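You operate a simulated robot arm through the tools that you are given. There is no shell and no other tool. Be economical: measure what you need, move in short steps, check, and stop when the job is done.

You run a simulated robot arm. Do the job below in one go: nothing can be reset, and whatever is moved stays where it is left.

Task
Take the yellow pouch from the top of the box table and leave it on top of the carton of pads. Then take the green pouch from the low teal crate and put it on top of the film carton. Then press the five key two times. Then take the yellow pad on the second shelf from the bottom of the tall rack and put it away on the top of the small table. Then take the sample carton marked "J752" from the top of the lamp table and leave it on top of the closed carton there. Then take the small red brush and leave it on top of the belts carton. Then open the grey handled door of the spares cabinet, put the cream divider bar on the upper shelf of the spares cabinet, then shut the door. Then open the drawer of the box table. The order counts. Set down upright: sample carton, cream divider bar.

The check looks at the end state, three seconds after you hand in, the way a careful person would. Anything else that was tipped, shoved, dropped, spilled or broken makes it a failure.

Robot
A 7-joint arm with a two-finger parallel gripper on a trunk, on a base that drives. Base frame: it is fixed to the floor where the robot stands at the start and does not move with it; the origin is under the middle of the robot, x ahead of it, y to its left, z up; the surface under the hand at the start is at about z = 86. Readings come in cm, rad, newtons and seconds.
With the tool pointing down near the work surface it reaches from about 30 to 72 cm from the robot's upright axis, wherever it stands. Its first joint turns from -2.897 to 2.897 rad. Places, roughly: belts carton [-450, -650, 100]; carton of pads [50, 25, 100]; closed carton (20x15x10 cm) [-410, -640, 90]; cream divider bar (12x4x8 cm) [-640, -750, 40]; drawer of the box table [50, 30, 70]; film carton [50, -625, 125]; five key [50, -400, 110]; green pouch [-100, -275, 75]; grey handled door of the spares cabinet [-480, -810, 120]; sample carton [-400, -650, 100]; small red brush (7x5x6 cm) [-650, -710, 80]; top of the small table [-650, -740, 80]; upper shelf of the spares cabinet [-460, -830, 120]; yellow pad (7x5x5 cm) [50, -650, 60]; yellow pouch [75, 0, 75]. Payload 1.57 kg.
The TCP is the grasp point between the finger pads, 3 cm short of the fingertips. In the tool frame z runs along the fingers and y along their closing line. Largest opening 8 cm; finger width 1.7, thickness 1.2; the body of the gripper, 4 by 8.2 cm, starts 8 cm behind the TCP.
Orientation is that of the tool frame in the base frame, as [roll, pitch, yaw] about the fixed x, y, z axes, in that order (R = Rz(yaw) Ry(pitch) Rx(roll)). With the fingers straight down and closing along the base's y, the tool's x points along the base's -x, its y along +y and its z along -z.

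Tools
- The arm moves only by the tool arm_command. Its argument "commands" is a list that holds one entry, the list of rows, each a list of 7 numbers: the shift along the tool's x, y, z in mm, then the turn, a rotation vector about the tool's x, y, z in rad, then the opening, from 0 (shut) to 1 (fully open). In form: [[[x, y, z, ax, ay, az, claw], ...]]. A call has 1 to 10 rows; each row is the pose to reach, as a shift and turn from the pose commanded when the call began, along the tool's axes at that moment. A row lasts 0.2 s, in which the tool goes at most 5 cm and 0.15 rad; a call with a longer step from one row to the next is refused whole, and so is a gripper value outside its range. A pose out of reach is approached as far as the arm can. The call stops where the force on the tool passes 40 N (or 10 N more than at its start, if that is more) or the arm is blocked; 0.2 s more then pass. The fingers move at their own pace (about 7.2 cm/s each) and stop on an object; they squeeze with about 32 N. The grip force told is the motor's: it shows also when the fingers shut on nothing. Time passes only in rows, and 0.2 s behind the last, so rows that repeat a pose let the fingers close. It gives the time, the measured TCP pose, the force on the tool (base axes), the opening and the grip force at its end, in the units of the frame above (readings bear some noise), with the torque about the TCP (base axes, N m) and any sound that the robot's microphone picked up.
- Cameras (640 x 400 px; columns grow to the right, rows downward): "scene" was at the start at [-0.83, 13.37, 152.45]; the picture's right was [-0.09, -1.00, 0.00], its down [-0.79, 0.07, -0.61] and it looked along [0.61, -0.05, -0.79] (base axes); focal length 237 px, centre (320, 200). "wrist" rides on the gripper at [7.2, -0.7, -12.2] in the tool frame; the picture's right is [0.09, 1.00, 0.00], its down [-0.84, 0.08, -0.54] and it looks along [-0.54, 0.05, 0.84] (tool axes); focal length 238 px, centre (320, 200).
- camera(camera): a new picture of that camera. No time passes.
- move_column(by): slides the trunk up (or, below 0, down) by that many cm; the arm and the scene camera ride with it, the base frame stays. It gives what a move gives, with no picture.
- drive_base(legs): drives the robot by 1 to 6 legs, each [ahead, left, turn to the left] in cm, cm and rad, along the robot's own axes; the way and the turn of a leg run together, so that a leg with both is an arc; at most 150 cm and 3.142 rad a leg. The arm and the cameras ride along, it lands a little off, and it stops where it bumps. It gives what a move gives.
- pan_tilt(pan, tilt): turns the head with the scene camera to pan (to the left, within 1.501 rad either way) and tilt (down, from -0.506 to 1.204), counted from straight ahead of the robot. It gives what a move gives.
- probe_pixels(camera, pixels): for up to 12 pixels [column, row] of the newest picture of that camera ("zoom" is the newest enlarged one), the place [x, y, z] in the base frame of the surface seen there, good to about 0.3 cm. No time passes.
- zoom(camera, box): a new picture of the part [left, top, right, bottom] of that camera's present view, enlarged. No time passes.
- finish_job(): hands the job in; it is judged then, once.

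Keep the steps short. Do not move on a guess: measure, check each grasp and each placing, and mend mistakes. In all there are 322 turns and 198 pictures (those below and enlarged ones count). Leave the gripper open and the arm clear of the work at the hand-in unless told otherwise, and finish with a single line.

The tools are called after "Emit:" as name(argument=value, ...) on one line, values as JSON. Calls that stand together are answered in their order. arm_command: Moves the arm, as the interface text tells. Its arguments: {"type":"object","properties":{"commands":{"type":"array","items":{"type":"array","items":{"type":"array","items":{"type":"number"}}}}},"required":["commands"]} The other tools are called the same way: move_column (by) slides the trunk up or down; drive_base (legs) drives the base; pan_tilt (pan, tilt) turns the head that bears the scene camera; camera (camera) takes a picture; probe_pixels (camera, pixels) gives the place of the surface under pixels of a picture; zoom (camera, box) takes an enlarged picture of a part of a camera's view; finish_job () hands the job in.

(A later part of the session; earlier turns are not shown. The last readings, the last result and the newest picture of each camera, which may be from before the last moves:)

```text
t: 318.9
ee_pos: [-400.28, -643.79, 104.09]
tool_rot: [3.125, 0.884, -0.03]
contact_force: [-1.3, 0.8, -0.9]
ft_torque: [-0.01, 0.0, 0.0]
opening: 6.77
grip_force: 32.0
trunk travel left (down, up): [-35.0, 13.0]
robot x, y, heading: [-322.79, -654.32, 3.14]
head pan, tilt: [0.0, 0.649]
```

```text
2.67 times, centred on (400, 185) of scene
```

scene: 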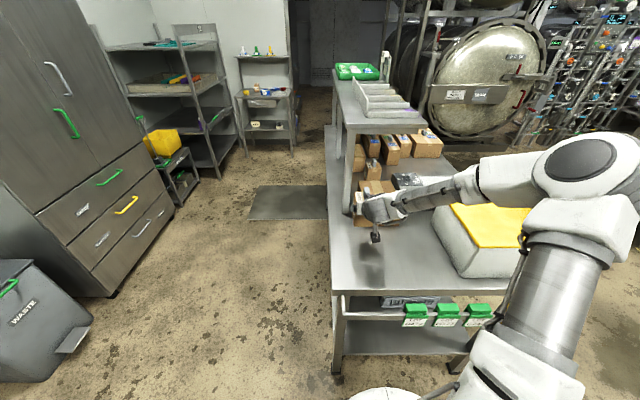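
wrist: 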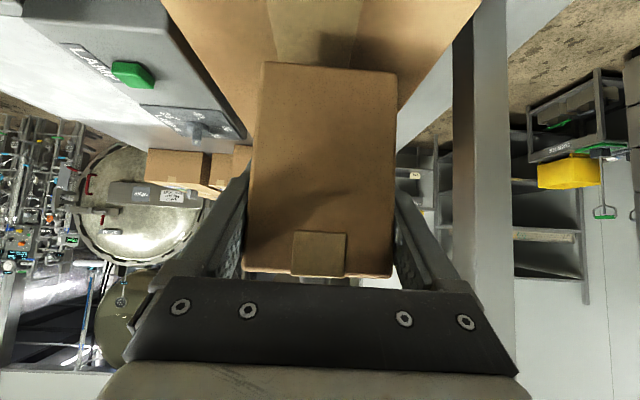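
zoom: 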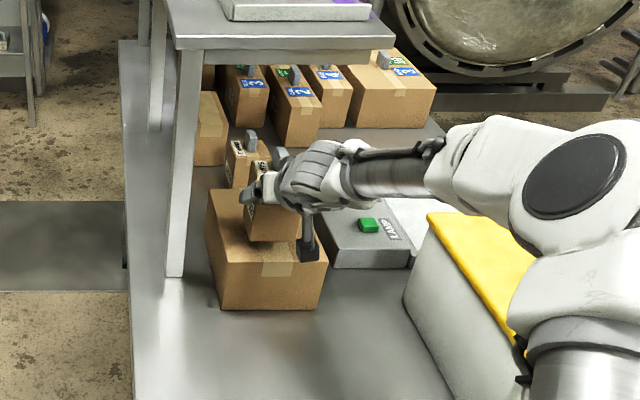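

Over the carton. I'll lower gently.

Emit:
arm_command(commands=[[[8, 0, 6.5, 0, 0, 0, 0], [14, 0, 11.5, 0, 0, 0, 0], [17, 0, 14, 0, 0, 0, 0], [18.5, 0, 15.2, 0, 0, 0, 0], [18.5, 0, 15.2, 0, 0, 0, 0]]])

Emit:
camera(camera="wrist")

```text
t: 320.1
ee_pos: [-400.49, -643.73, 101.74]
tool_rot: [3.128, 0.885, -0.029]
contact_force: [0.5, 1.3, 3.7]
ft_torque: [0.18, -0.15, -0.04]
opening: 6.78
grip_force: 31.9
trunk travel left (down, up): [-35.0, 13.0]
robot x, y, heading: [-322.85, -654.29, 3.139]
head pan, tilt: [0.0, 0.649]
```

```text
103 pictures are left
```

wrist: 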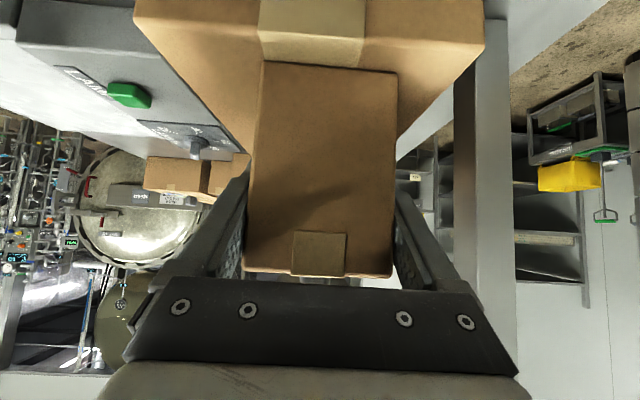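

Contact (3.7 N), on top of the carton. I'll release and retract along the finger axis.

Emit:
arm_command(commands=[[[0, 0, 0, 0, 0, 0, 0.9], [0, 0, 0, 0, 0, 0, 1], [0, 0, 0, 0, 0, 0, 1], [0, 0, -30, 0, 0, 0, 1], [0, 0, -70, 0, 0, 0, 1], [0, 0, -115, 0, 0, 0, 1], [0, 0, -160, 0, 0, 0, 1]]])

Emit:
zoom(camera="scene", box=[320, 110, 480, 260])

Emit:
camera(camera="wrist")

```text
t: 321.7
ee_pos: [-387.97, -643.86, 111.92]
tool_rot: [3.126, 0.883, -0.027]
contact_force: [-0.7, -1.0, -0.2]
ft_torque: [0.0, -0.03, -0.04]
opening: 7.98
grip_force: 0.1
trunk travel left (down, up): [-35.0, 13.0]
robot x, y, heading: [-322.57, -654.21, 3.14]
head pan, tilt: [0.0, 0.649]
```

```text
2.67 times, centred on (400, 185) of scene
```

zoom: 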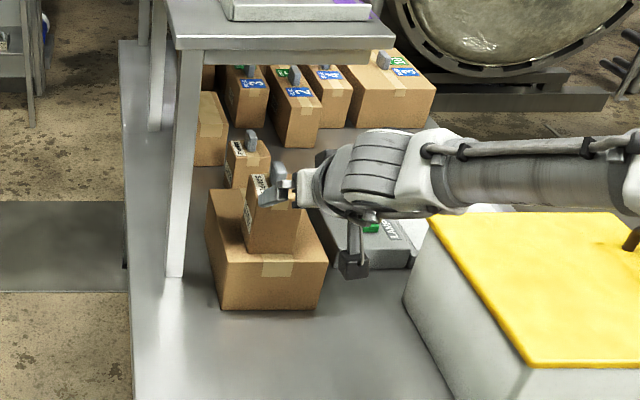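

```text
101 pictures are left
```

wrist: 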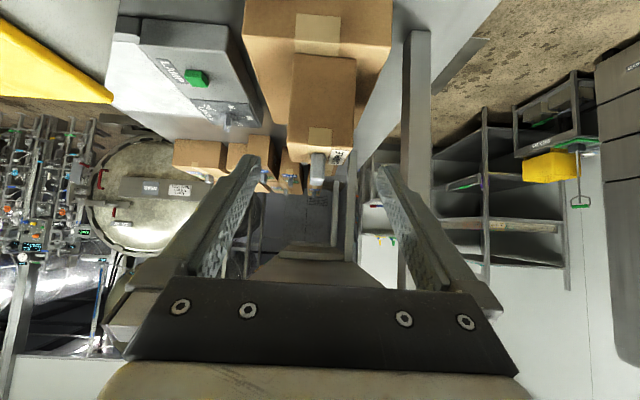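

J752 stands on the closed carton. Next is the red brush. I'll back off, strafe south into the aisle, and drive west to the small table.

Emit:
drive_base(legs=[[-15, 0, 0], [0, 66, 0], [110, 0, 0], [110, 0, 0]])

Emit:
pan_tilt(pan=0, tilt=0.6)

Emit:
camera(camera="scene")

```text
t: 342.4
ee_pos: [-594.53, -709.05, 112.05]
tool_rot: [3.127, 0.885, -0.023]
contact_force: [-0.9, -0.5, 0.4]
ft_torque: [-0.01, 0.0, 0.0]
opening: 8.0
grip_force: 0.1
trunk travel left (down, up): [-35.0, 13.0]
robot x, y, heading: [-529.13, -719.18, -3.141]
head pan, tilt: [0.0, 0.649]
```

```text
t: 343.0
ee_pos: [-594.46, -708.92, 111.98]
tool_rot: [3.128, 0.884, -0.022]
contact_force: [0.6, 0.0, 0.0]
ft_torque: [0.01, 0.0, -0.01]
opening: 8.01
grip_force: 0.0
trunk travel left (down, up): [-35.0, 13.0]
robot x, y, heading: [-529.42, -718.43, -3.135]
head pan, tilt: [0.0, 0.6]
```

```text
100 pictures are left
```

scene: 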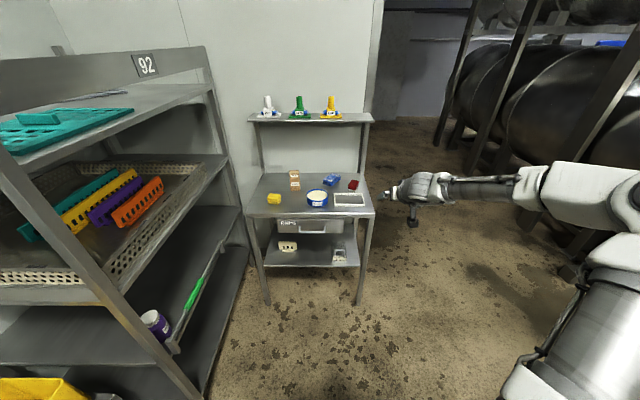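

Emit:
zoom(camera="scene", box=[240, 90, 400, 280])

Emit:
probe_pixels(camera="scene", pixels=[[354, 184], [349, 182], [358, 182], [354, 187], [350, 200], [332, 180], [316, 198], [345, 118], [372, 118], [372, 210]])

```text
2.11 times, centred on (320, 185) of scene
```

zoom: 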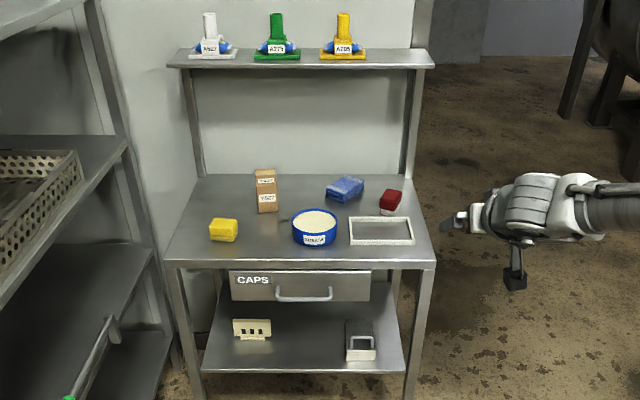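

```text
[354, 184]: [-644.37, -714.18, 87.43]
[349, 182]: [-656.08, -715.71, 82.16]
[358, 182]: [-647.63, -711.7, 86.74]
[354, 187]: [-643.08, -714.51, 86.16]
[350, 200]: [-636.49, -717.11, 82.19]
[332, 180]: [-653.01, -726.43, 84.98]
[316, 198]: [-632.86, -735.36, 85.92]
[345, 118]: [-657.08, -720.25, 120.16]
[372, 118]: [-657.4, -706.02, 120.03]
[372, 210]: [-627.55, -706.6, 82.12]
```

The red brush is at about (−646, −713), top z≈87. I'll drive 33 closer and look with the wrist camera.

Emit:
drive_base(legs=[[33, 0, 0]])

Emit:
camera(camera="wrist")

Emit:
zoom(camera="scene", box=[260, 120, 480, 290])

```text
t: 345.8
ee_pos: [-627.5, -709.04, 111.86]
tool_rot: [3.127, 0.885, -0.022]
contact_force: [0.0, 0.6, 0.3]
ft_torque: [0.02, -0.04, 0.05]
opening: 8.0
grip_force: 0.0
trunk travel left (down, up): [-35.0, 13.0]
robot x, y, heading: [-562.45, -719.07, -3.142]
head pan, tilt: [0.0, 0.6]
```

```text
98 pictures are left
```

wrist: 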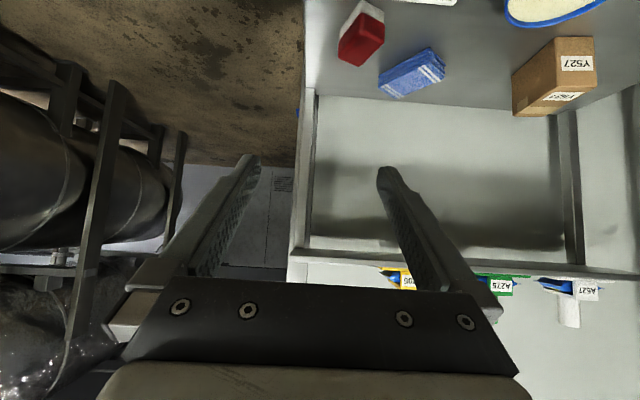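

```text
2.35 times, centred on (370, 205) of scene
```

zoom: 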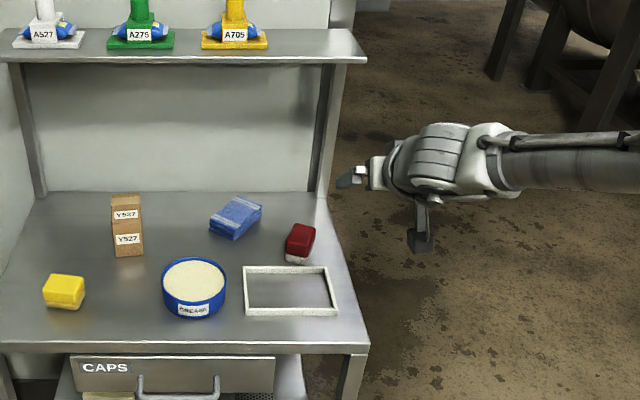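

Emit:
probe_pixels(camera="wrist", pixels=[[362, 10], [384, 20], [340, 40], [362, 60], [380, 40], [352, 25], [360, 35], [338, 52], [355, 66]])

Emit:
zoom(camera="wrist", box=[300, 0, 460, 110])

Emit:
probe_pixels(camera="scene", pixels=[[373, 199], [385, 198], [363, 213], [383, 210], [365, 221], [380, 221], [374, 207], [378, 199]])

```text
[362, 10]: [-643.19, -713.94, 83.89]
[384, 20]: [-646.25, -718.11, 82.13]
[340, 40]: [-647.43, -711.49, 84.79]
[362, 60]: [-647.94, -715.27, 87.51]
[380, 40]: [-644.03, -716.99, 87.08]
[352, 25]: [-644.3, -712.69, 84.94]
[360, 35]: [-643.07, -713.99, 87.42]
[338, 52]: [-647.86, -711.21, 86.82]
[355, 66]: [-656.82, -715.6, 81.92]
```

```text
3.64 times, centred on (380, 55) of wrist
```

zoom: 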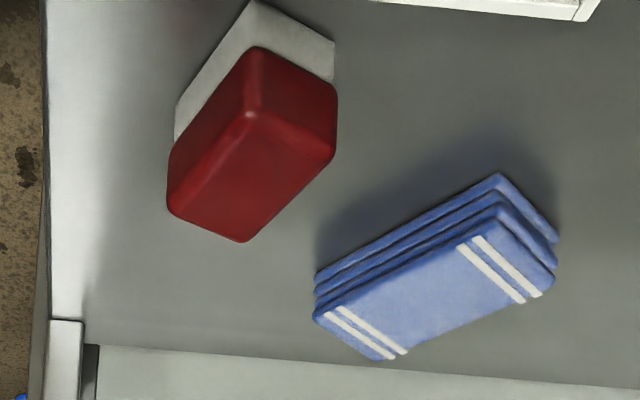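

```text
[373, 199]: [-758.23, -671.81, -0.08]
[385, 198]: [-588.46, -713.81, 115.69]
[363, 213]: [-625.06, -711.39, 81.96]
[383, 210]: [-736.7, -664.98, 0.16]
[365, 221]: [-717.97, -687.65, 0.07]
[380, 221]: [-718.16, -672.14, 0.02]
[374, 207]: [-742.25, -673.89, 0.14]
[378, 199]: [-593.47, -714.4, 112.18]
```

The brush is turned roughly 27°. I'll yaw the hand to match and come to a pre-grasp point.

Emit:
arm_command(commands=[[[7, 25, 38, 0.089, 0, 0.073, 1], [14, 50, 77, 0.178, 0, 0.146, 1], [21, 75, 115, 0.267, 0, 0.218, 1], [28, 100, 153, 0.356, 0, 0.291, 1], [28, 100, 153, 0.356, 0, 0.291, 1]]])

Emit:
camera(camera="wrist")

```text
t: 347.0
ee_pos: [-637.61, -719.08, 100.27]
tool_rot: [3.131, 0.88, -0.484]
contact_force: [-0.2, 0.1, -0.9]
ft_torque: [0.01, -0.01, 0.0]
opening: 7.99
grip_force: 0.0
trunk travel left (down, up): [-35.0, 13.0]
robot x, y, heading: [-562.14, -719.23, -3.136]
head pan, tilt: [0.0, 0.6]
```

```text
95 pictures are left
```

wrist: 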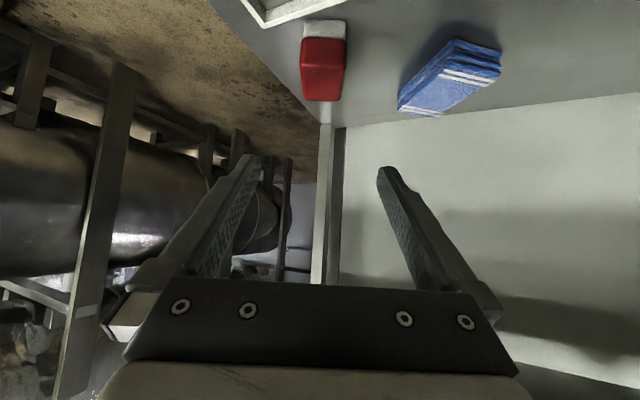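

Nicely aligned. I'll measure it.

Emit:
probe_pixels(camera="wrist", pixels=[[304, 45], [345, 45], [324, 50], [324, 68], [306, 70], [342, 72], [324, 95], [324, 28], [285, 20], [322, 130]])

```text
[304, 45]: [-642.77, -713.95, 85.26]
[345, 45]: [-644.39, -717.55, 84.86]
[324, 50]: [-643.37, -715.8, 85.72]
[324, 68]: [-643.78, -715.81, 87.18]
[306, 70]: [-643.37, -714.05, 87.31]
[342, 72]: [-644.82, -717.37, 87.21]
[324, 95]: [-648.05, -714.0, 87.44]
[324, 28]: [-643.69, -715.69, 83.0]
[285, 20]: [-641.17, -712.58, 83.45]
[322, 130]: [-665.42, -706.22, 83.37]
```

Emit:
arm_command(commands=[[[30, 0, 20, -0.021, 0, -0.018, 1], [55, 0, 50, -0.042, 0, -0.035, 1], [55, 0, 90, -0.042, 0, -0.035, 1], [55, 0, 130, -0.042, 0, -0.035, 1], [55, 0, 155, -0.042, 0, -0.035, 1], [55, 0, 164, -0.042, 0, -0.035, 1], [55, 0, 164, -0.042, 0, -0.035, 1]]])

Emit:
camera(camera="wrist")

```text
t: 348.6
ee_pos: [-643.55, -714.36, 87.02]
tool_rot: [3.129, 0.881, -0.426]
contact_force: [1.1, -0.6, -0.1]
ft_torque: [0.03, -0.03, 0.03]
opening: 8.0
grip_force: 0.0
out of reach, approached as far as the arm can: row 4, 5, 6, 7
trunk travel left (down, up): [-35.0, 13.0]
robot x, y, heading: [-562.46, -718.81, -3.135]
head pan, tilt: [0.0, 0.6]
```

```text
94 pictures are left
```

wrist: 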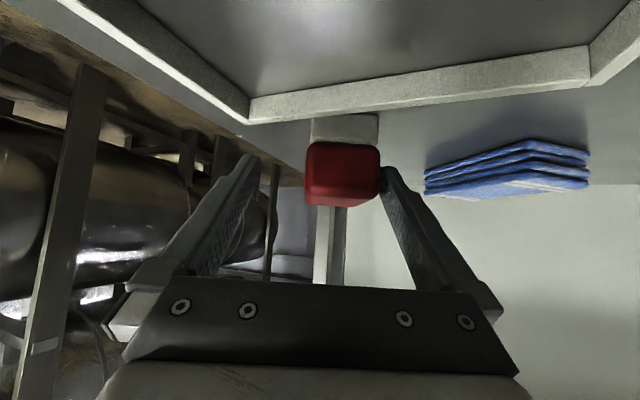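

Slightly out of reach. I'll back off 6 cm, drive 7 closer, and re-approach.

Emit:
arm_command(commands=[[[0, 0, -30, 0, 0, 0, 1], [0, 0, -65, 0, 0, 0, 1], [-20, 0, -90, 0, 0, 0, 1], [-20, 0, -90, 0, 0, 0, 1]]])

Emit:
drive_base(legs=[[7, 0, 0]])

Emit:
camera(camera="wrist")

```text
t: 349.6
ee_pos: [-638.31, -716.55, 94.6]
tool_rot: [3.133, 0.882, -0.426]
contact_force: [0.2, 0.0, -0.1]
ft_torque: [0.01, -0.01, 0.01]
opening: 7.99
grip_force: 0.0
trunk travel left (down, up): [-35.0, 13.0]
robot x, y, heading: [-562.43, -719.14, -3.137]
head pan, tilt: [0.0, 0.6]
```

```text
t: 350.7
ee_pos: [-645.37, -716.62, 94.48]
tool_rot: [3.129, 0.881, -0.427]
contact_force: [-0.8, -0.5, -0.6]
ft_torque: [-0.01, 0.05, 0.02]
opening: 8.01
grip_force: 0.1
trunk travel left (down, up): [-35.0, 13.0]
robot x, y, heading: [-569.72, -719.13, -3.135]
head pan, tilt: [0.0, 0.6]
```

```text
93 pictures are left
```

wrist: 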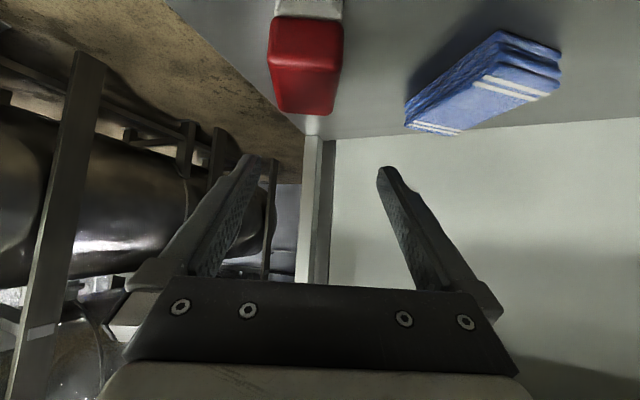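

Emit:
probe_pixels(camera="wrist", pixels=[[270, 45], [341, 45], [306, 40], [306, 60], [278, 68], [337, 72], [306, 105]])

```text
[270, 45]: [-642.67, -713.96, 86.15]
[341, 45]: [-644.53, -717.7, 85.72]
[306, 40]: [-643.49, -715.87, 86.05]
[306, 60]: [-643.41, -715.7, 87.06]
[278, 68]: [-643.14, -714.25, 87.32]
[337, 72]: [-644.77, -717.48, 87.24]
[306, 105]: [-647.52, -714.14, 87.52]
```

Emit:
arm_command(commands=[[[31, -7, -25, 0, 0, 0, 1], [63, -14, -25, 0, 0, 0, 1], [63, -14, 5, 0, 0, 0, 1], [63, -14, 35, 0, 0, 0, 1], [63, -14, 55, 0, 0, 0, 1], [63, -14, 64.5, 0, 0, 0, 1], [63, -14, 64.5, 0, 0, 0, 1]]])

Emit:
camera(camera="wrist")

```text
t: 352.3
ee_pos: [-645.68, -714.88, 85.29]
tool_rot: [3.13, 0.881, -0.429]
contact_force: [-0.6, -0.4, 0.2]
ft_torque: [0.0, 0.0, 0.03]
opening: 8.05
grip_force: 0.1
trunk travel left (down, up): [-35.0, 13.0]
robot x, y, heading: [-569.62, -719.06, -3.138]
head pan, tilt: [0.0, 0.6]
```

```text
92 pictures are left
```

wrist: 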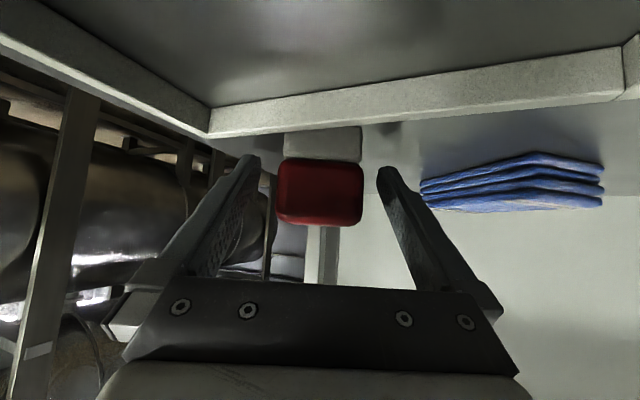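

Centred. I'll close and lift.

Emit:
arm_command(commands=[[[0, 0, 0, 0, 0, 0, 0.5], [0, 0, 0, 0, 0, 0, 0], [0, 0, 0, 0, 0, 0, 0], [0, 0, 0, 0, 0, 0, 0], [-8, 0, -6, 0, 0, 0, 0], [-20, 0, -16, 0, 0, 0, 0], [-39, 0, -32, 0, 0, 0, 0], [-62, 0, -51, 0, 0, 0, 0], [-93, 0, -76, 0, 0, 0, 0], [-93, 0, -76, 0, 0, 0, 0]]])

Emit:
camera(camera="wrist")

```text
t: 354.5
ee_pos: [-645.6, -714.84, 97.73]
tool_rot: [3.131, 0.879, -0.426]
contact_force: [0.9, -0.2, -1.2]
ft_torque: [0.01, 0.01, -0.01]
opening: 4.52
grip_force: 32.3
trunk travel left (down, up): [-35.0, 13.0]
robot x, y, heading: [-569.43, -719.15, -3.136]
head pan, tilt: [0.0, 0.6]
```

```text
91 pictures are left
```

wrist: 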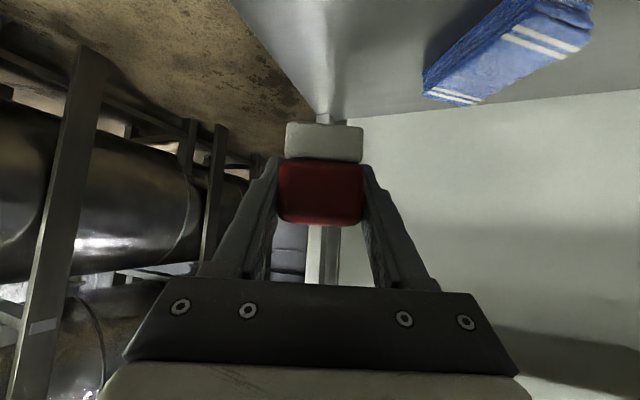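

Held (4.5 cm). I'll back the base out, then pull the arm in and square the hand.

Emit:
drive_base(legs=[[-35, 0, 0]])

Emit:
arm_command(commands=[[[2, -12, -35, -0.054, 0, -0.045, 0], [4, -24, -68, -0.108, 0, -0.09, 0], [6, -37, -102, -0.162, 0, -0.134, 0], [8, -50, -136, -0.216, 0, -0.179, 0], [10, -62, -170, -0.27, 0, -0.223, 0], [12, -74, -203, -0.324, 0, -0.268, 0], [12, -74, -203, -0.324, 0, -0.268, 0]]])

```text
t: 357.4
ee_pos: [-610.11, -714.83, 97.61]
tool_rot: [3.13, 0.881, -0.423]
contact_force: [0.3, 0.0, -0.8]
ft_torque: [-0.03, -0.01, -0.01]
opening: 4.55
grip_force: 32.0
trunk travel left (down, up): [-35.0, 13.0]
robot x, y, heading: [-533.8, -718.73, -3.135]
head pan, tilt: [0.0, 0.6]
```

```text
t: 359.0
ee_pos: [-592.02, -714.59, 109.3]
tool_rot: [3.132, 0.884, -0.001]
contact_force: [0.3, 0.1, -1.0]
ft_torque: [-0.01, -0.04, -0.01]
opening: 4.53
grip_force: 31.6
trunk travel left (down, up): [-35.0, 13.0]
robot x, y, heading: [-533.93, -718.94, -3.132]
head pan, tilt: [0.0, 0.6]
```

Emit:
drive_base(legs=[[-86, 36, 0], [0, 0, -1.58]])

Emit:
pan_tilt(pan=0, tilt=0.5)

Emit:
camera(camera="scene")

```text
t: 370.4
ee_pos: [-438.81, -696.44, 109.34]
tool_rot: [3.131, 0.882, -1.596]
contact_force: [1.3, -0.3, -1.6]
ft_torque: [-0.02, 0.0, 0.01]
opening: 4.54
grip_force: 32.4
trunk travel left (down, up): [-35.0, 13.0]
robot x, y, heading: [-444.79, -754.85, 1.557]
head pan, tilt: [0.0, 0.6]
```

```text
t: 371.1
ee_pos: [-438.82, -696.49, 109.39]
tool_rot: [3.131, 0.883, -1.596]
contact_force: [0.3, -0.3, -0.8]
ft_torque: [-0.02, 0.03, 0.0]
opening: 4.53
grip_force: 32.0
trunk travel left (down, up): [-35.0, 13.0]
robot x, y, heading: [-444.26, -754.67, 1.559]
head pan, tilt: [0.0, 0.499]
```

```text
90 pictures are left
```

scene: 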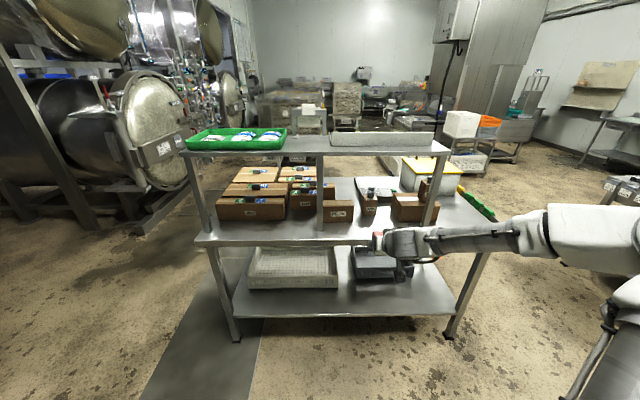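

Emit:
zoom(camera="scene", box=[270, 120, 470, 260])

Emit:
probe_pixels(camera="scene", pixels=[[339, 213], [325, 207], [352, 207], [338, 206], [338, 203], [319, 200], [370, 195], [325, 146], [338, 245], [320, 225]])

```text
2.86 times, centred on (370, 190) of scene
```

zoom: 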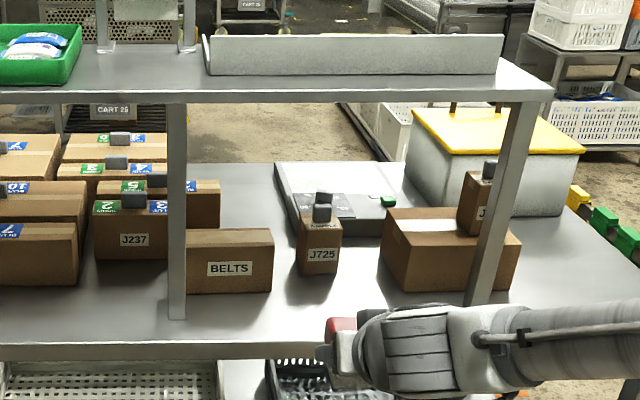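

```text
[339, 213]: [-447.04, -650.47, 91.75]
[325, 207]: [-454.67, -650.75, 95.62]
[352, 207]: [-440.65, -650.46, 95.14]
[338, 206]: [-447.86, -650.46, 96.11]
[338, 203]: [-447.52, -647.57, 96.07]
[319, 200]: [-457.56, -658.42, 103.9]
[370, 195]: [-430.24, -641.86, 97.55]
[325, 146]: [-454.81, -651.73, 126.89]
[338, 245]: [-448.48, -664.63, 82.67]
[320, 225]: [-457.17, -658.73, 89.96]
```

BELTS carton top is z=96, x −456…−440, front y −650.5. I'll drive ahead 31 and left 8.

Emit:
drive_base(legs=[[31, 8, 0.012]])

Emit:
camera(camera="wrist")

Emit:
camera(camera="scene")

```text
t: 373.7
ee_pos: [-446.9, -665.1, 109.25]
tool_rot: [3.13, 0.884, -1.588]
contact_force: [-0.3, -0.1, -1.3]
ft_torque: [-0.03, -0.02, 0.01]
opening: 4.56
grip_force: 31.6
trunk travel left (down, up): [-35.0, 13.0]
robot x, y, heading: [-451.9, -723.57, 1.562]
head pan, tilt: [0.0, 0.499]
```

```text
88 pictures are left
```

wrist: 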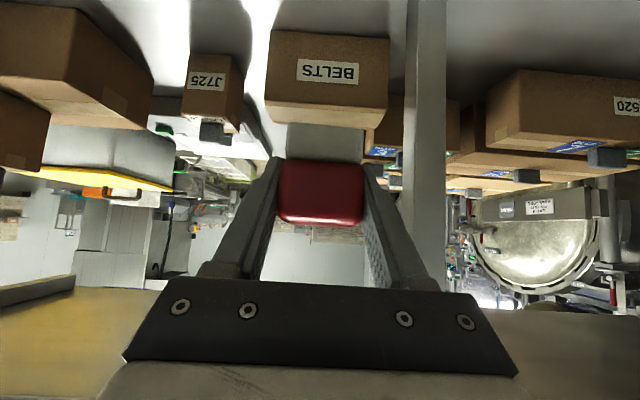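

```text
87 pictures are left
```

scene: 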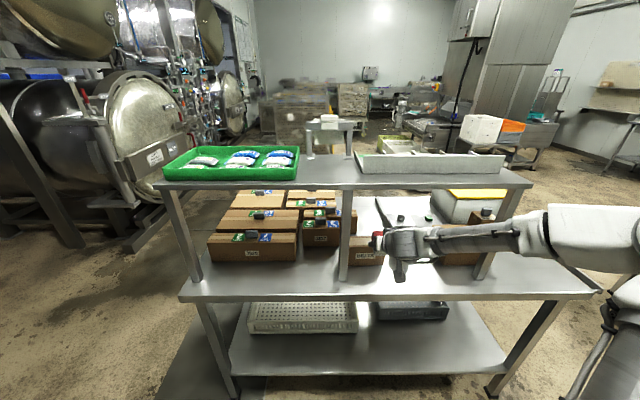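

Emit:
arm_command(commands=[[[31, 0, 25, 0, 0, 0, 0], [62, 0, 51, 0, 0, 0, 0], [34, 0, 84, 0, 0, 0, 0], [7, 0, 118, 0, 0, 0, 0], [-20, 0, 151, 0, 0, 0, 0], [-48, 0, 185, 0, 0, 0, 0], [-48, 0, 185, 0, 0, 0, 0]]])

Emit:
camera(camera="wrist")

Emit:
zoom(camera="scene", box=[300, 140, 500, 300])

```text
t: 375.3
ee_pos: [-446.92, -647.69, 101.29]
tool_rot: [3.133, 0.882, -1.588]
contact_force: [0.1, -1.3, -0.7]
ft_torque: [-0.01, 0.01, 0.02]
opening: 4.54
grip_force: 31.9
trunk travel left (down, up): [-35.0, 13.0]
robot x, y, heading: [-452.13, -723.27, 1.56]
head pan, tilt: [0.0, 0.499]
```

```text
86 pictures are left
```

wrist: 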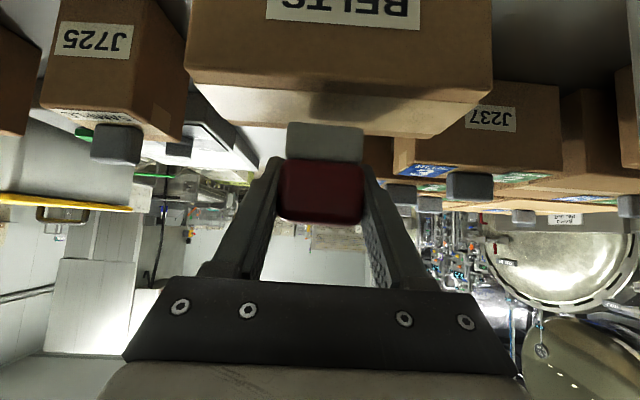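

```text
2.50 times, centred on (400, 220) of scene
```

zoom: 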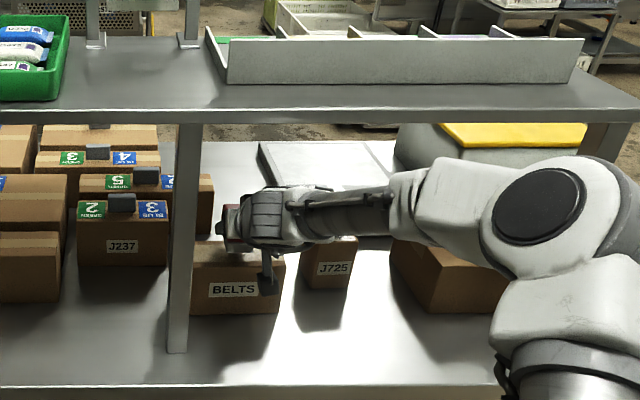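

Emit:
probe_pixels(camera="wrist", pixels=[[270, 90], [270, 110], [265, 122], [380, 132], [420, 134], [280, 122], [325, 128], [325, 155], [240, 85], [478, 100]])

```text
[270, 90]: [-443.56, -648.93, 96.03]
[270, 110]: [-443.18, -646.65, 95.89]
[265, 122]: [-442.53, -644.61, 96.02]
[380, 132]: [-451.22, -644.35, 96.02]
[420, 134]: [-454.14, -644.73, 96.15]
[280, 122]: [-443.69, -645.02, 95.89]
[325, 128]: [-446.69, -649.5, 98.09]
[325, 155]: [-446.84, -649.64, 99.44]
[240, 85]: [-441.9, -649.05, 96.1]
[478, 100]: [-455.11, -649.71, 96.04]
```

Brush is over the carton with margin. I'll lower 2 cm.

Emit:
arm_command(commands=[[[8, 0, 6.5, 0, 0, 0, 0], [13, 0, 10.6, 0, 0, 0, 0], [15, 0, 12.3, 0, 0, 0, 0], [16.3, 0, 13.4, 0, 0, 0, 0], [16.3, 0, 13.4, 0, 0, 0, 0]]])

Emit:
camera(camera="wrist")

```text
t: 376.5
ee_pos: [-446.86, -647.8, 99.41]
tool_rot: [3.133, 0.886, -1.586]
contact_force: [-1.4, 0.7, 6.3]
ft_torque: [-0.09, -0.1, 0.01]
opening: 4.55
grip_force: 31.9
trunk travel left (down, up): [-35.0, 13.0]
robot x, y, heading: [-452.09, -723.44, 1.557]
head pan, tilt: [0.0, 0.499]
```

```text
84 pictures are left
```

wrist: 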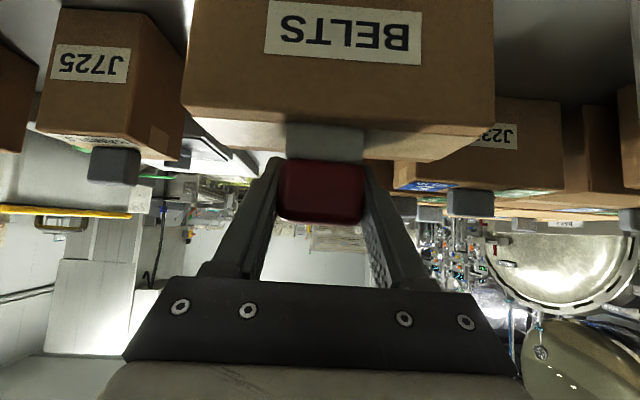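

Contact at 6 N. I'll release and retract.

Emit:
arm_command(commands=[[[0, 0, 0, 0, 0, 0, 0.8], [0, 0, 0, 0, 0, 0, 0.9], [0, 0, 0, 0, 0, 0, 0.9], [0, 0, -30, 0, 0, 0, 0.9], [0, 0, -70, 0, 0, 0, 1], [0, 0, -115, 0, 0, 0, 1], [20, 0, -160, 0, 0, 0, 1], [40, 0, -200, 0, 0, 0, 1]]])

Emit:
camera(camera="wrist")

```text
t: 378.3
ee_pos: [-446.93, -666.03, 108.69]
tool_rot: [3.132, 0.884, -1.588]
contact_force: [-0.8, 0.6, -0.4]
ft_torque: [0.01, -0.03, -0.03]
opening: 8.01
grip_force: 0.0
trunk travel left (down, up): [-35.0, 13.0]
robot x, y, heading: [-452.15, -723.4, 1.562]
head pan, tilt: [0.0, 0.499]
```

```text
83 pictures are left
```

wrist: 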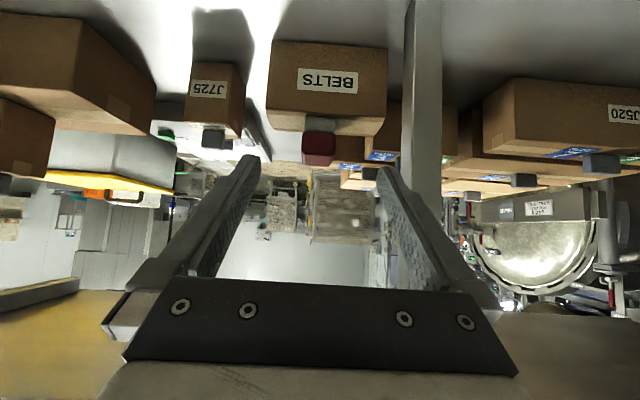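

Emit:
zoom(camera="scene", box=[300, 160, 440, 280])

Emit:
zoom(camera="wrist", box=[240, 20, 420, 190])

```text
3.33 times, centred on (370, 220) of scene
```

zoom: 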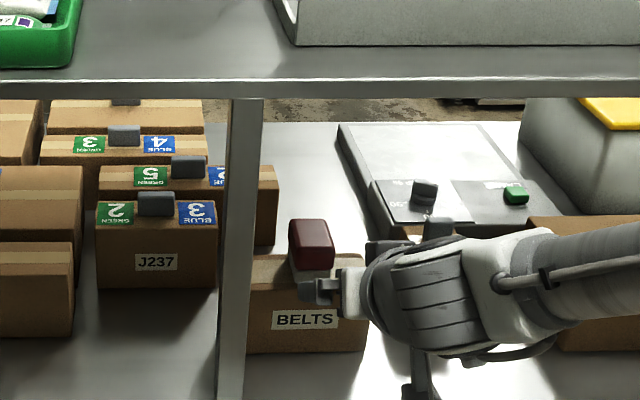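

```text
2.35 times, centred on (330, 105) of wrist
```

zoom: 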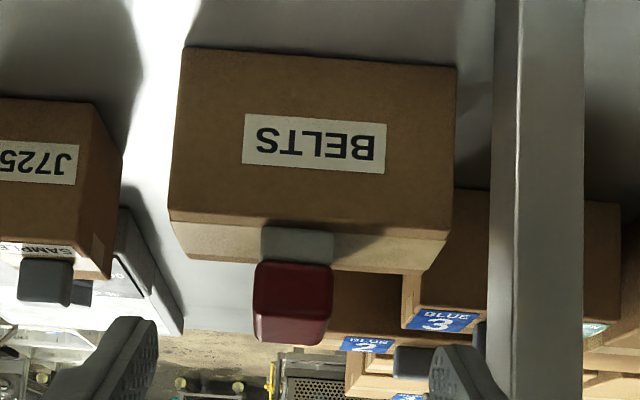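

The brush sits on the BELTS carton. Now the spares cabinet: I'll turn around to face it.

Emit:
drive_base(legs=[[-5, 0, 0], [0, 0, 1.571], [0, 0, 1.571]])

Emit:
pan_tilt(pan=0, tilt=0.4)

Emit:
camera(camera="scene")

```text
t: 389.6
ee_pos: [-456.32, -786.03, 108.51]
tool_rot: [3.131, 0.883, 1.575]
contact_force: [-0.3, -0.6, 0.1]
ft_torque: [0.02, 0.01, -0.01]
opening: 8.02
grip_force: 0.0
trunk travel left (down, up): [-35.0, 13.0]
robot x, y, heading: [-452.21, -728.28, -1.559]
head pan, tilt: [0.0, 0.499]
```

```text
t: 390.3
ee_pos: [-456.38, -786.01, 108.66]
tool_rot: [3.132, 0.883, 1.574]
contact_force: [0.0, 0.2, -0.3]
ft_torque: [0.02, -0.02, -0.02]
opening: 8.01
grip_force: 0.1
trunk travel left (down, up): [-35.0, 13.0]
robot x, y, heading: [-451.91, -728.24, -1.554]
head pan, tilt: [0.0, 0.4]
```

```text
80 pictures are left
```

scene: 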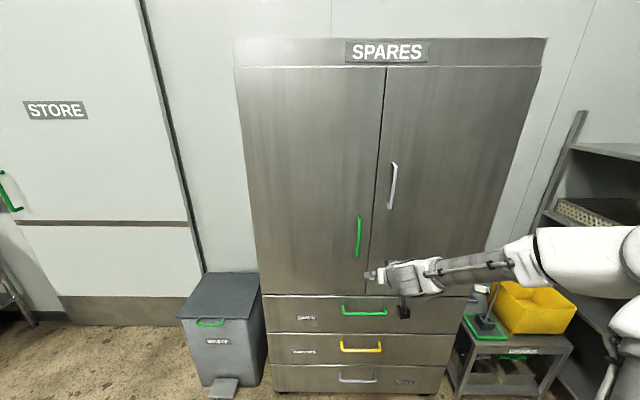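

Emit:
probe_pixels(camera="scene", pixels=[[392, 185], [392, 168], [392, 205], [387, 185], [384, 100], [372, 280], [540, 75], [480, 280], [430, 150], [245, 75], [470, 293], [358, 235]])

Emit:
zoom(camera="scene", box=[340, 140, 440, 310])

```text
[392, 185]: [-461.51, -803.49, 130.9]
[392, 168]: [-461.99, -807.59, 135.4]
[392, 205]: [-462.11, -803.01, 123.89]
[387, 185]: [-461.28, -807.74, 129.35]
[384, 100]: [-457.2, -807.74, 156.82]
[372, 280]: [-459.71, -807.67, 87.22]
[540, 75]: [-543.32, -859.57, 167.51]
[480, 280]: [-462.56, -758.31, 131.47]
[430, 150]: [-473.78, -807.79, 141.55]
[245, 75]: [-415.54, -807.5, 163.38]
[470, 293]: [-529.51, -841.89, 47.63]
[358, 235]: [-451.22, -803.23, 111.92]
```

```text
2.35 times, centred on (390, 225) of scene
```

zoom: 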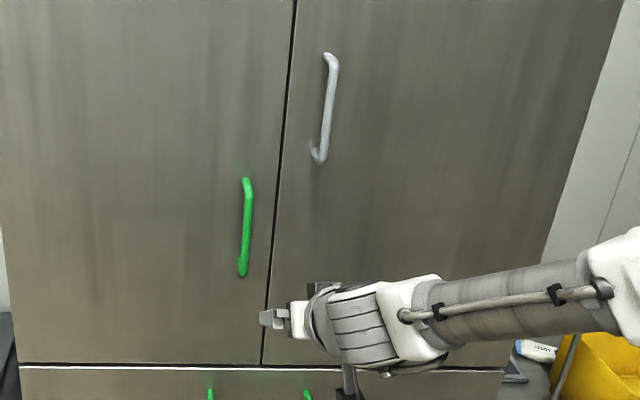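

Grey handle: vertical bar at x≈−461.8, z 123–136, standing out to y≈−803; the door hinges on the west side near x=−500. I'll probe the hinge edge and shift the base 18 to the right.

Emit:
drive_base(legs=[[0, -18, -0.012]])

Emit:
camera(camera="scene")

```text
t: 392.3
ee_pos: [-475.15, -785.94, 108.64]
tool_rot: [3.132, 0.883, 1.562]
contact_force: [-0.3, 0.0, -0.2]
ft_torque: [0.01, 0.02, -0.02]
opening: 8.0
grip_force: 0.1
trunk travel left (down, up): [-35.0, 13.0]
robot x, y, heading: [-470.62, -728.43, -1.571]
head pan, tilt: [0.0, 0.4]
```

```text
78 pictures are left
```

scene: 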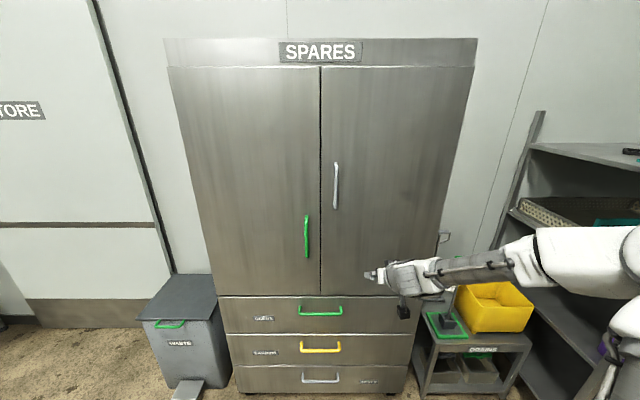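

Emit:
probe_pixels(camera="scene", pixels=[[470, 80], [450, 180], [410, 310], [335, 165], [336, 185], [335, 206], [332, 190], [443, 238], [500, 345], [430, 350], [322, 150]])

Emit:
zoom(camera="scene", box=[300, 150, 380, 220])

```text
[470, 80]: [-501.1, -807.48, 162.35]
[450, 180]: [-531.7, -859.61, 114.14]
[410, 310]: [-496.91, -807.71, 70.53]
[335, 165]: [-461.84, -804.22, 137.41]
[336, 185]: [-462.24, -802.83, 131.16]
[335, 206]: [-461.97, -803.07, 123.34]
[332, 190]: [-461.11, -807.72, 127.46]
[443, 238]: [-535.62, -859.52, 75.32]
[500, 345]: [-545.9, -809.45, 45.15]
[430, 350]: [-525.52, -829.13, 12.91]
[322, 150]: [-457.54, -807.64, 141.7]
```

```text
5.71 times, centred on (340, 185) of scene
```

zoom: 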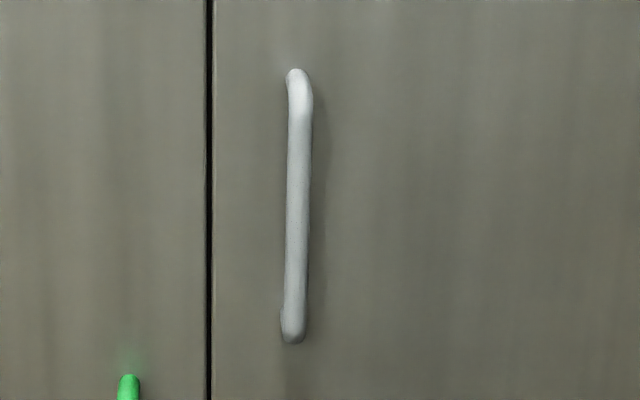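

Handle mid at (−462.1, −803.2, 130). I'll go to a pre-grasp point 8 cm in front of it.

Emit:
arm_command(commands=[[[-40, 20, -20, 0, 0, 0, 1], [-80, 43, -32, 0, 0, 0, 1], [-118, 66, -42, 0, 0, 0, 1], [-155, 90, -52, 0, 0, 0, 1], [-190, 113, -60, 0, 0, 0, 1], [-222, 133, -67, 0, 0, 0, 1], [-222, 133, -67, 0, 0, 0, 1]]])

Emit:
camera(camera="wrist")

```text
t: 393.9
ee_pos: [-462.11, -795.11, 129.95]
tool_rot: [3.13, 0.884, 1.563]
contact_force: [-0.3, 0.2, 1.1]
ft_torque: [0.01, -0.02, 0.01]
opening: 8.0
grip_force: 0.0
trunk travel left (down, up): [-35.0, 13.0]
robot x, y, heading: [-470.22, -728.75, -1.571]
head pan, tilt: [0.0, 0.4]
```

```text
76 pictures are left
```

wrist: 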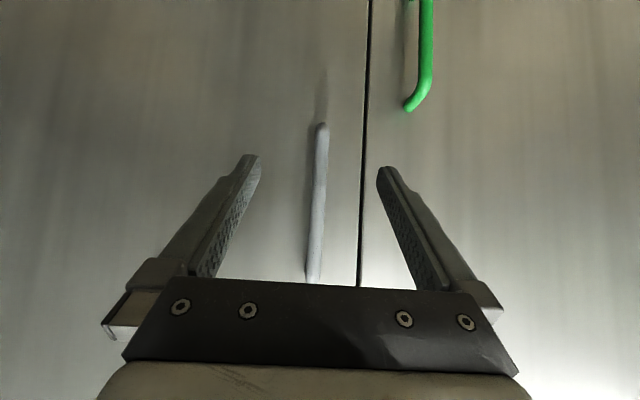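

Centred. I'll advance 8 cm and close on the bar.

Emit:
arm_command(commands=[[[-18, 0, 21, 0, 0, 0, 1], [-35, 0, 43, 0, 0, 0, 1], [-52, 0, 63, 0, 0, 0, 1], [-52, 0, 63, 0, 0, 0, 0.5], [-52, 0, 63, 0, 0, 0, 0], [-52, 0, 63, 0, 0, 0, 0], [-52, 0, 63, 0, 0, 0, 0], [-52, 0, 63, 0, 0, 0, 0]]])

```text
t: 395.7
ee_pos: [-461.71, -803.03, 130.03]
tool_rot: [3.134, 0.885, 1.564]
contact_force: [5.0, 0.0, -0.5]
ft_torque: [0.19, 0.35, 0.07]
opening: 1.37
grip_force: 30.3
trunk travel left (down, up): [-35.0, 13.0]
robot x, y, heading: [-470.41, -728.51, -1.573]
head pan, tilt: [0.0, 0.4]
```

Bar gripped. I'll pull along the door's arc, first to 0.3 rad.

Emit:
arm_command(commands=[[[12, -3, -15, -0.039, 0, -0.032, 0], [24.7, -6.9, -30.1, -0.077, 0, -0.0635, 0], [37, -12, -45, -0.116, 0, -0.095, 0], [48.9, -17.5, -59.6, -0.155, 0, -0.127, 0], [60.6, -24.5, -74, -0.193, 0, -0.159, 0], [72.3, -31.9, -88, -0.232, 0, -0.19, 0]]])

Emit:
camera(camera="scene")

```text
t: 397.1
ee_pos: [-465.09, -791.64, 129.98]
tool_rot: [3.133, 0.883, 1.865]
contact_force: [11.4, 5.8, -10.6]
ft_torque: [0.34, 0.42, 0.0]
opening: 1.38
grip_force: 30.0
trunk travel left (down, up): [-35.0, 13.0]
robot x, y, heading: [-470.65, -728.28, -1.572]
head pan, tilt: [0.0, 0.4]
```

```text
75 pictures are left
```

scene: 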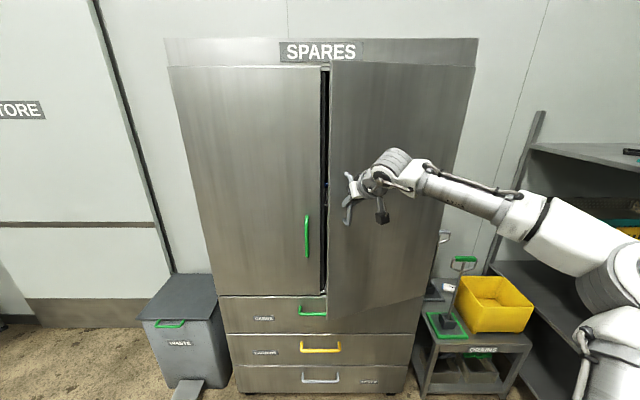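

Door is following well. Same increment again (0.3 → 0.6).

Emit:
arm_command(commands=[[[12, -3, -15, -0.039, 0, -0.032, 0], [24.7, -6.9, -30.1, -0.077, 0, -0.0635, 0], [37, -12, -45, -0.116, 0, -0.095, 0], [48.9, -17.5, -59.6, -0.155, 0, -0.127, 0], [60.6, -24.5, -74, -0.193, 0, -0.159, 0], [72.3, -31.9, -88, -0.232, 0, -0.19, 0]]])

Emit:
camera(camera="scene")

```text
t: 398.5
ee_pos: [-471.83, -781.53, 130.04]
tool_rot: [3.134, 0.884, 2.164]
contact_force: [10.3, 9.7, -15.1]
ft_torque: [-0.09, 0.19, 0.02]
opening: 1.37
grip_force: 30.5
trunk travel left (down, up): [-35.0, 13.0]
robot x, y, heading: [-470.35, -728.61, -1.57]
head pan, tilt: [0.0, 0.4]
```

```text
74 pictures are left
```

scene: 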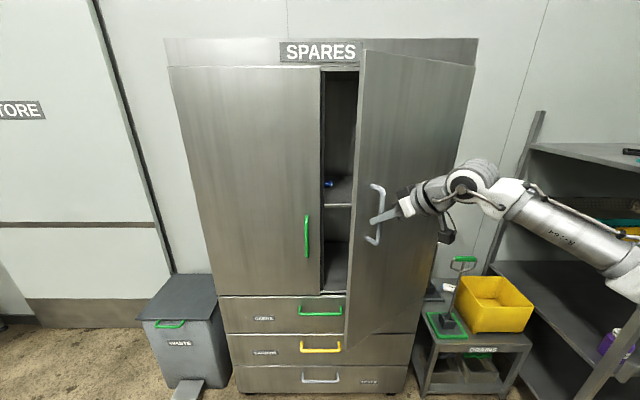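

Door is about 0.6 rad open. I'll release the bar and back off.

Emit:
arm_command(commands=[[[0, 0, 0, 0, 0, 0, 0.6], [0, 0, 0, 0, 0, 0, 0.8], [0, 0, -30, 0, 0, 0, 0.8], [0, 0, -65, 0, 0, 0, 0.8], [0, 0, -100, 0, 0, 0, 0.8], [0, 0, -120, 0, 0, 0, 0.8]]])

Emit:
camera(camera="scene")

```text
t: 399.9
ee_pos: [-477.06, -773.96, 137.67]
tool_rot: [3.133, 0.884, 2.163]
contact_force: [0.0, -0.2, 0.0]
ft_torque: [0.02, 0.04, -0.03]
opening: 6.39
grip_force: 0.1
trunk travel left (down, up): [-35.0, 13.0]
robot x, y, heading: [-470.16, -728.64, -1.572]
head pan, tilt: [0.0, 0.4]
```

```text
73 pictures are left
```

scene: 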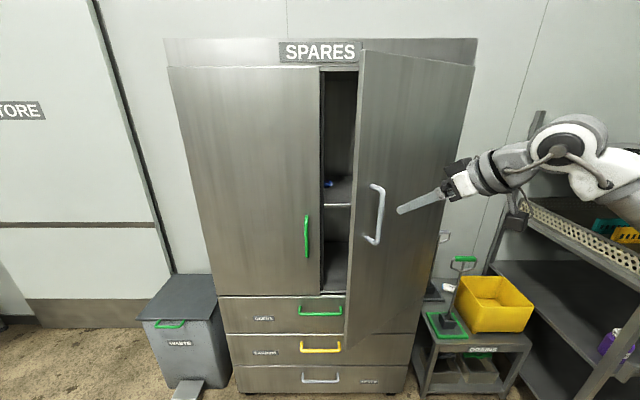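

Emit:
arm_command(commands=[[[-5, 38, 10, 0.05, 0, 0.04, 0.3], [-10, 77, 28, 0.14, 0, 0.11, 0], [-15, 115, 50, 0.23, 0, 0.19, 0], [-20, 153, 72, 0.32, 0, 0.26, 0], [-25, 192, 94, 0.4, 0, 0.33, 0], [-29, 230, 114, 0.464, 0, 0.381, 0], [-29, 230, 114, 0.464, 0, 0.381, 0]]])

Emit:
camera(camera="scene")

```text
t: 401.5
ee_pos: [-451.98, -769.83, 132.79]
tool_rot: [3.13, 0.882, 1.559]
contact_force: [-0.7, 0.2, -0.3]
ft_torque: [-0.02, 0.03, -0.01]
opening: 0.0
grip_force: 21.2
trunk travel left (down, up): [-35.0, 13.0]
robot x, y, heading: [-470.28, -728.87, -1.574]
head pan, tilt: [0.0, 0.4]
```

```text
72 pictures are left
```

scene: 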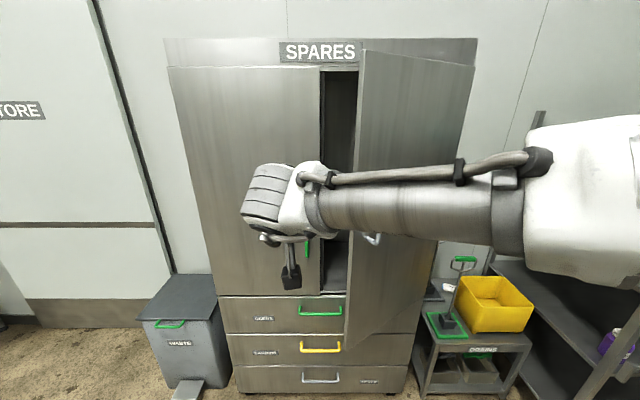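

Hand is clear of the door edge. I'll insert it behind the door edge.

Emit:
arm_command(commands=[[[-29, -12, 35, 0, 0, 0, 0], [-58, -24, 70, 0, 0, 0, 0], [-87, -36, 105, 0, 0, 0, 0], [-116, -48, 140, 0, 0, 0, 0], [-116, -48, 140, 0, 0, 0, 0]]])

Emit:
camera(camera="wrist")

```text
t: 402.7
ee_pos: [-456.67, -788.15, 133.0]
tool_rot: [3.132, 0.883, 1.56]
contact_force: [-0.1, -0.6, 0.2]
ft_torque: [0.03, 0.0, 0.01]
opening: 0.0
grip_force: 21.8
trunk travel left (down, up): [-35.0, 13.0]
robot x, y, heading: [-470.27, -728.74, -1.567]
head pan, tilt: [0.0, 0.4]
```

```text
71 pictures are left
```

wrist: 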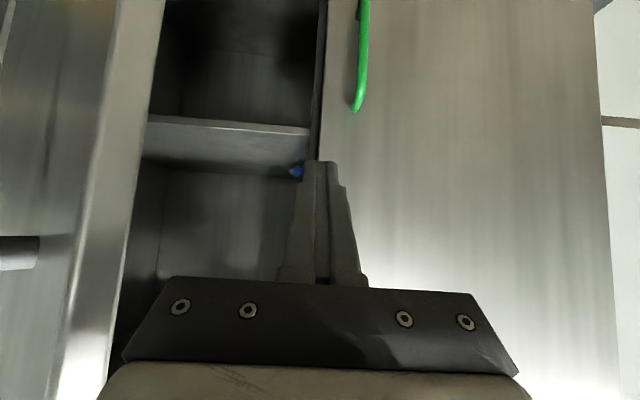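

Inside the gap. I'll push the door toward −x.

Emit:
arm_command(commands=[[[0, -25, 0, 0, 0, 0, 0], [0, -50, 0, 0, 0, 0, 0], [0, -75, 0, 0, 0, 0, 0], [0, -100, 0, 0, 0, 0, 0], [0, -125, 0, 0, 0, 0, 0], [0, -150, 0, 0, 0, 0, 0], [0, -175, 0, 0, 0, 0, 0], [0, -200, 0, 0, 0, 0, 0]]])

Emit:
camera(camera="scene")

```text
t: 403.4
ee_pos: [-460.63, -787.75, 132.9]
tool_rot: [3.124, 0.883, 1.583]
contact_force: [13.1, 8.9, 2.1]
ft_torque: [-0.5, 0.96, -0.99]
opening: 0.0
grip_force: 21.8
trunk travel left (down, up): [-35.0, 13.0]
robot x, y, heading: [-470.34, -728.49, -1.566]
head pan, tilt: [0.0, 0.4]
stopped in row 3: the force on the tool passed its limit at 48 N (the readings are from after the stop); the commanded pose is now the measured one
```

```text
70 pictures are left
```

scene: 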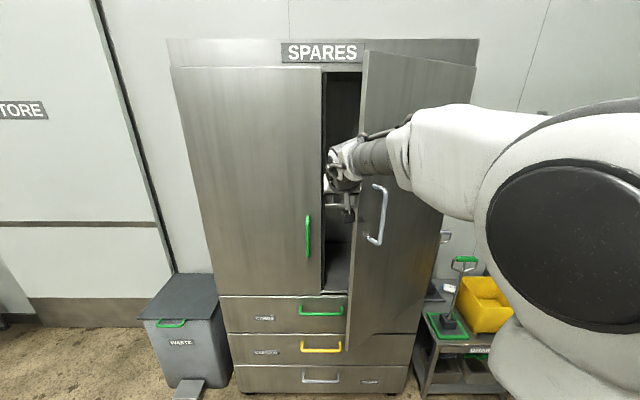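

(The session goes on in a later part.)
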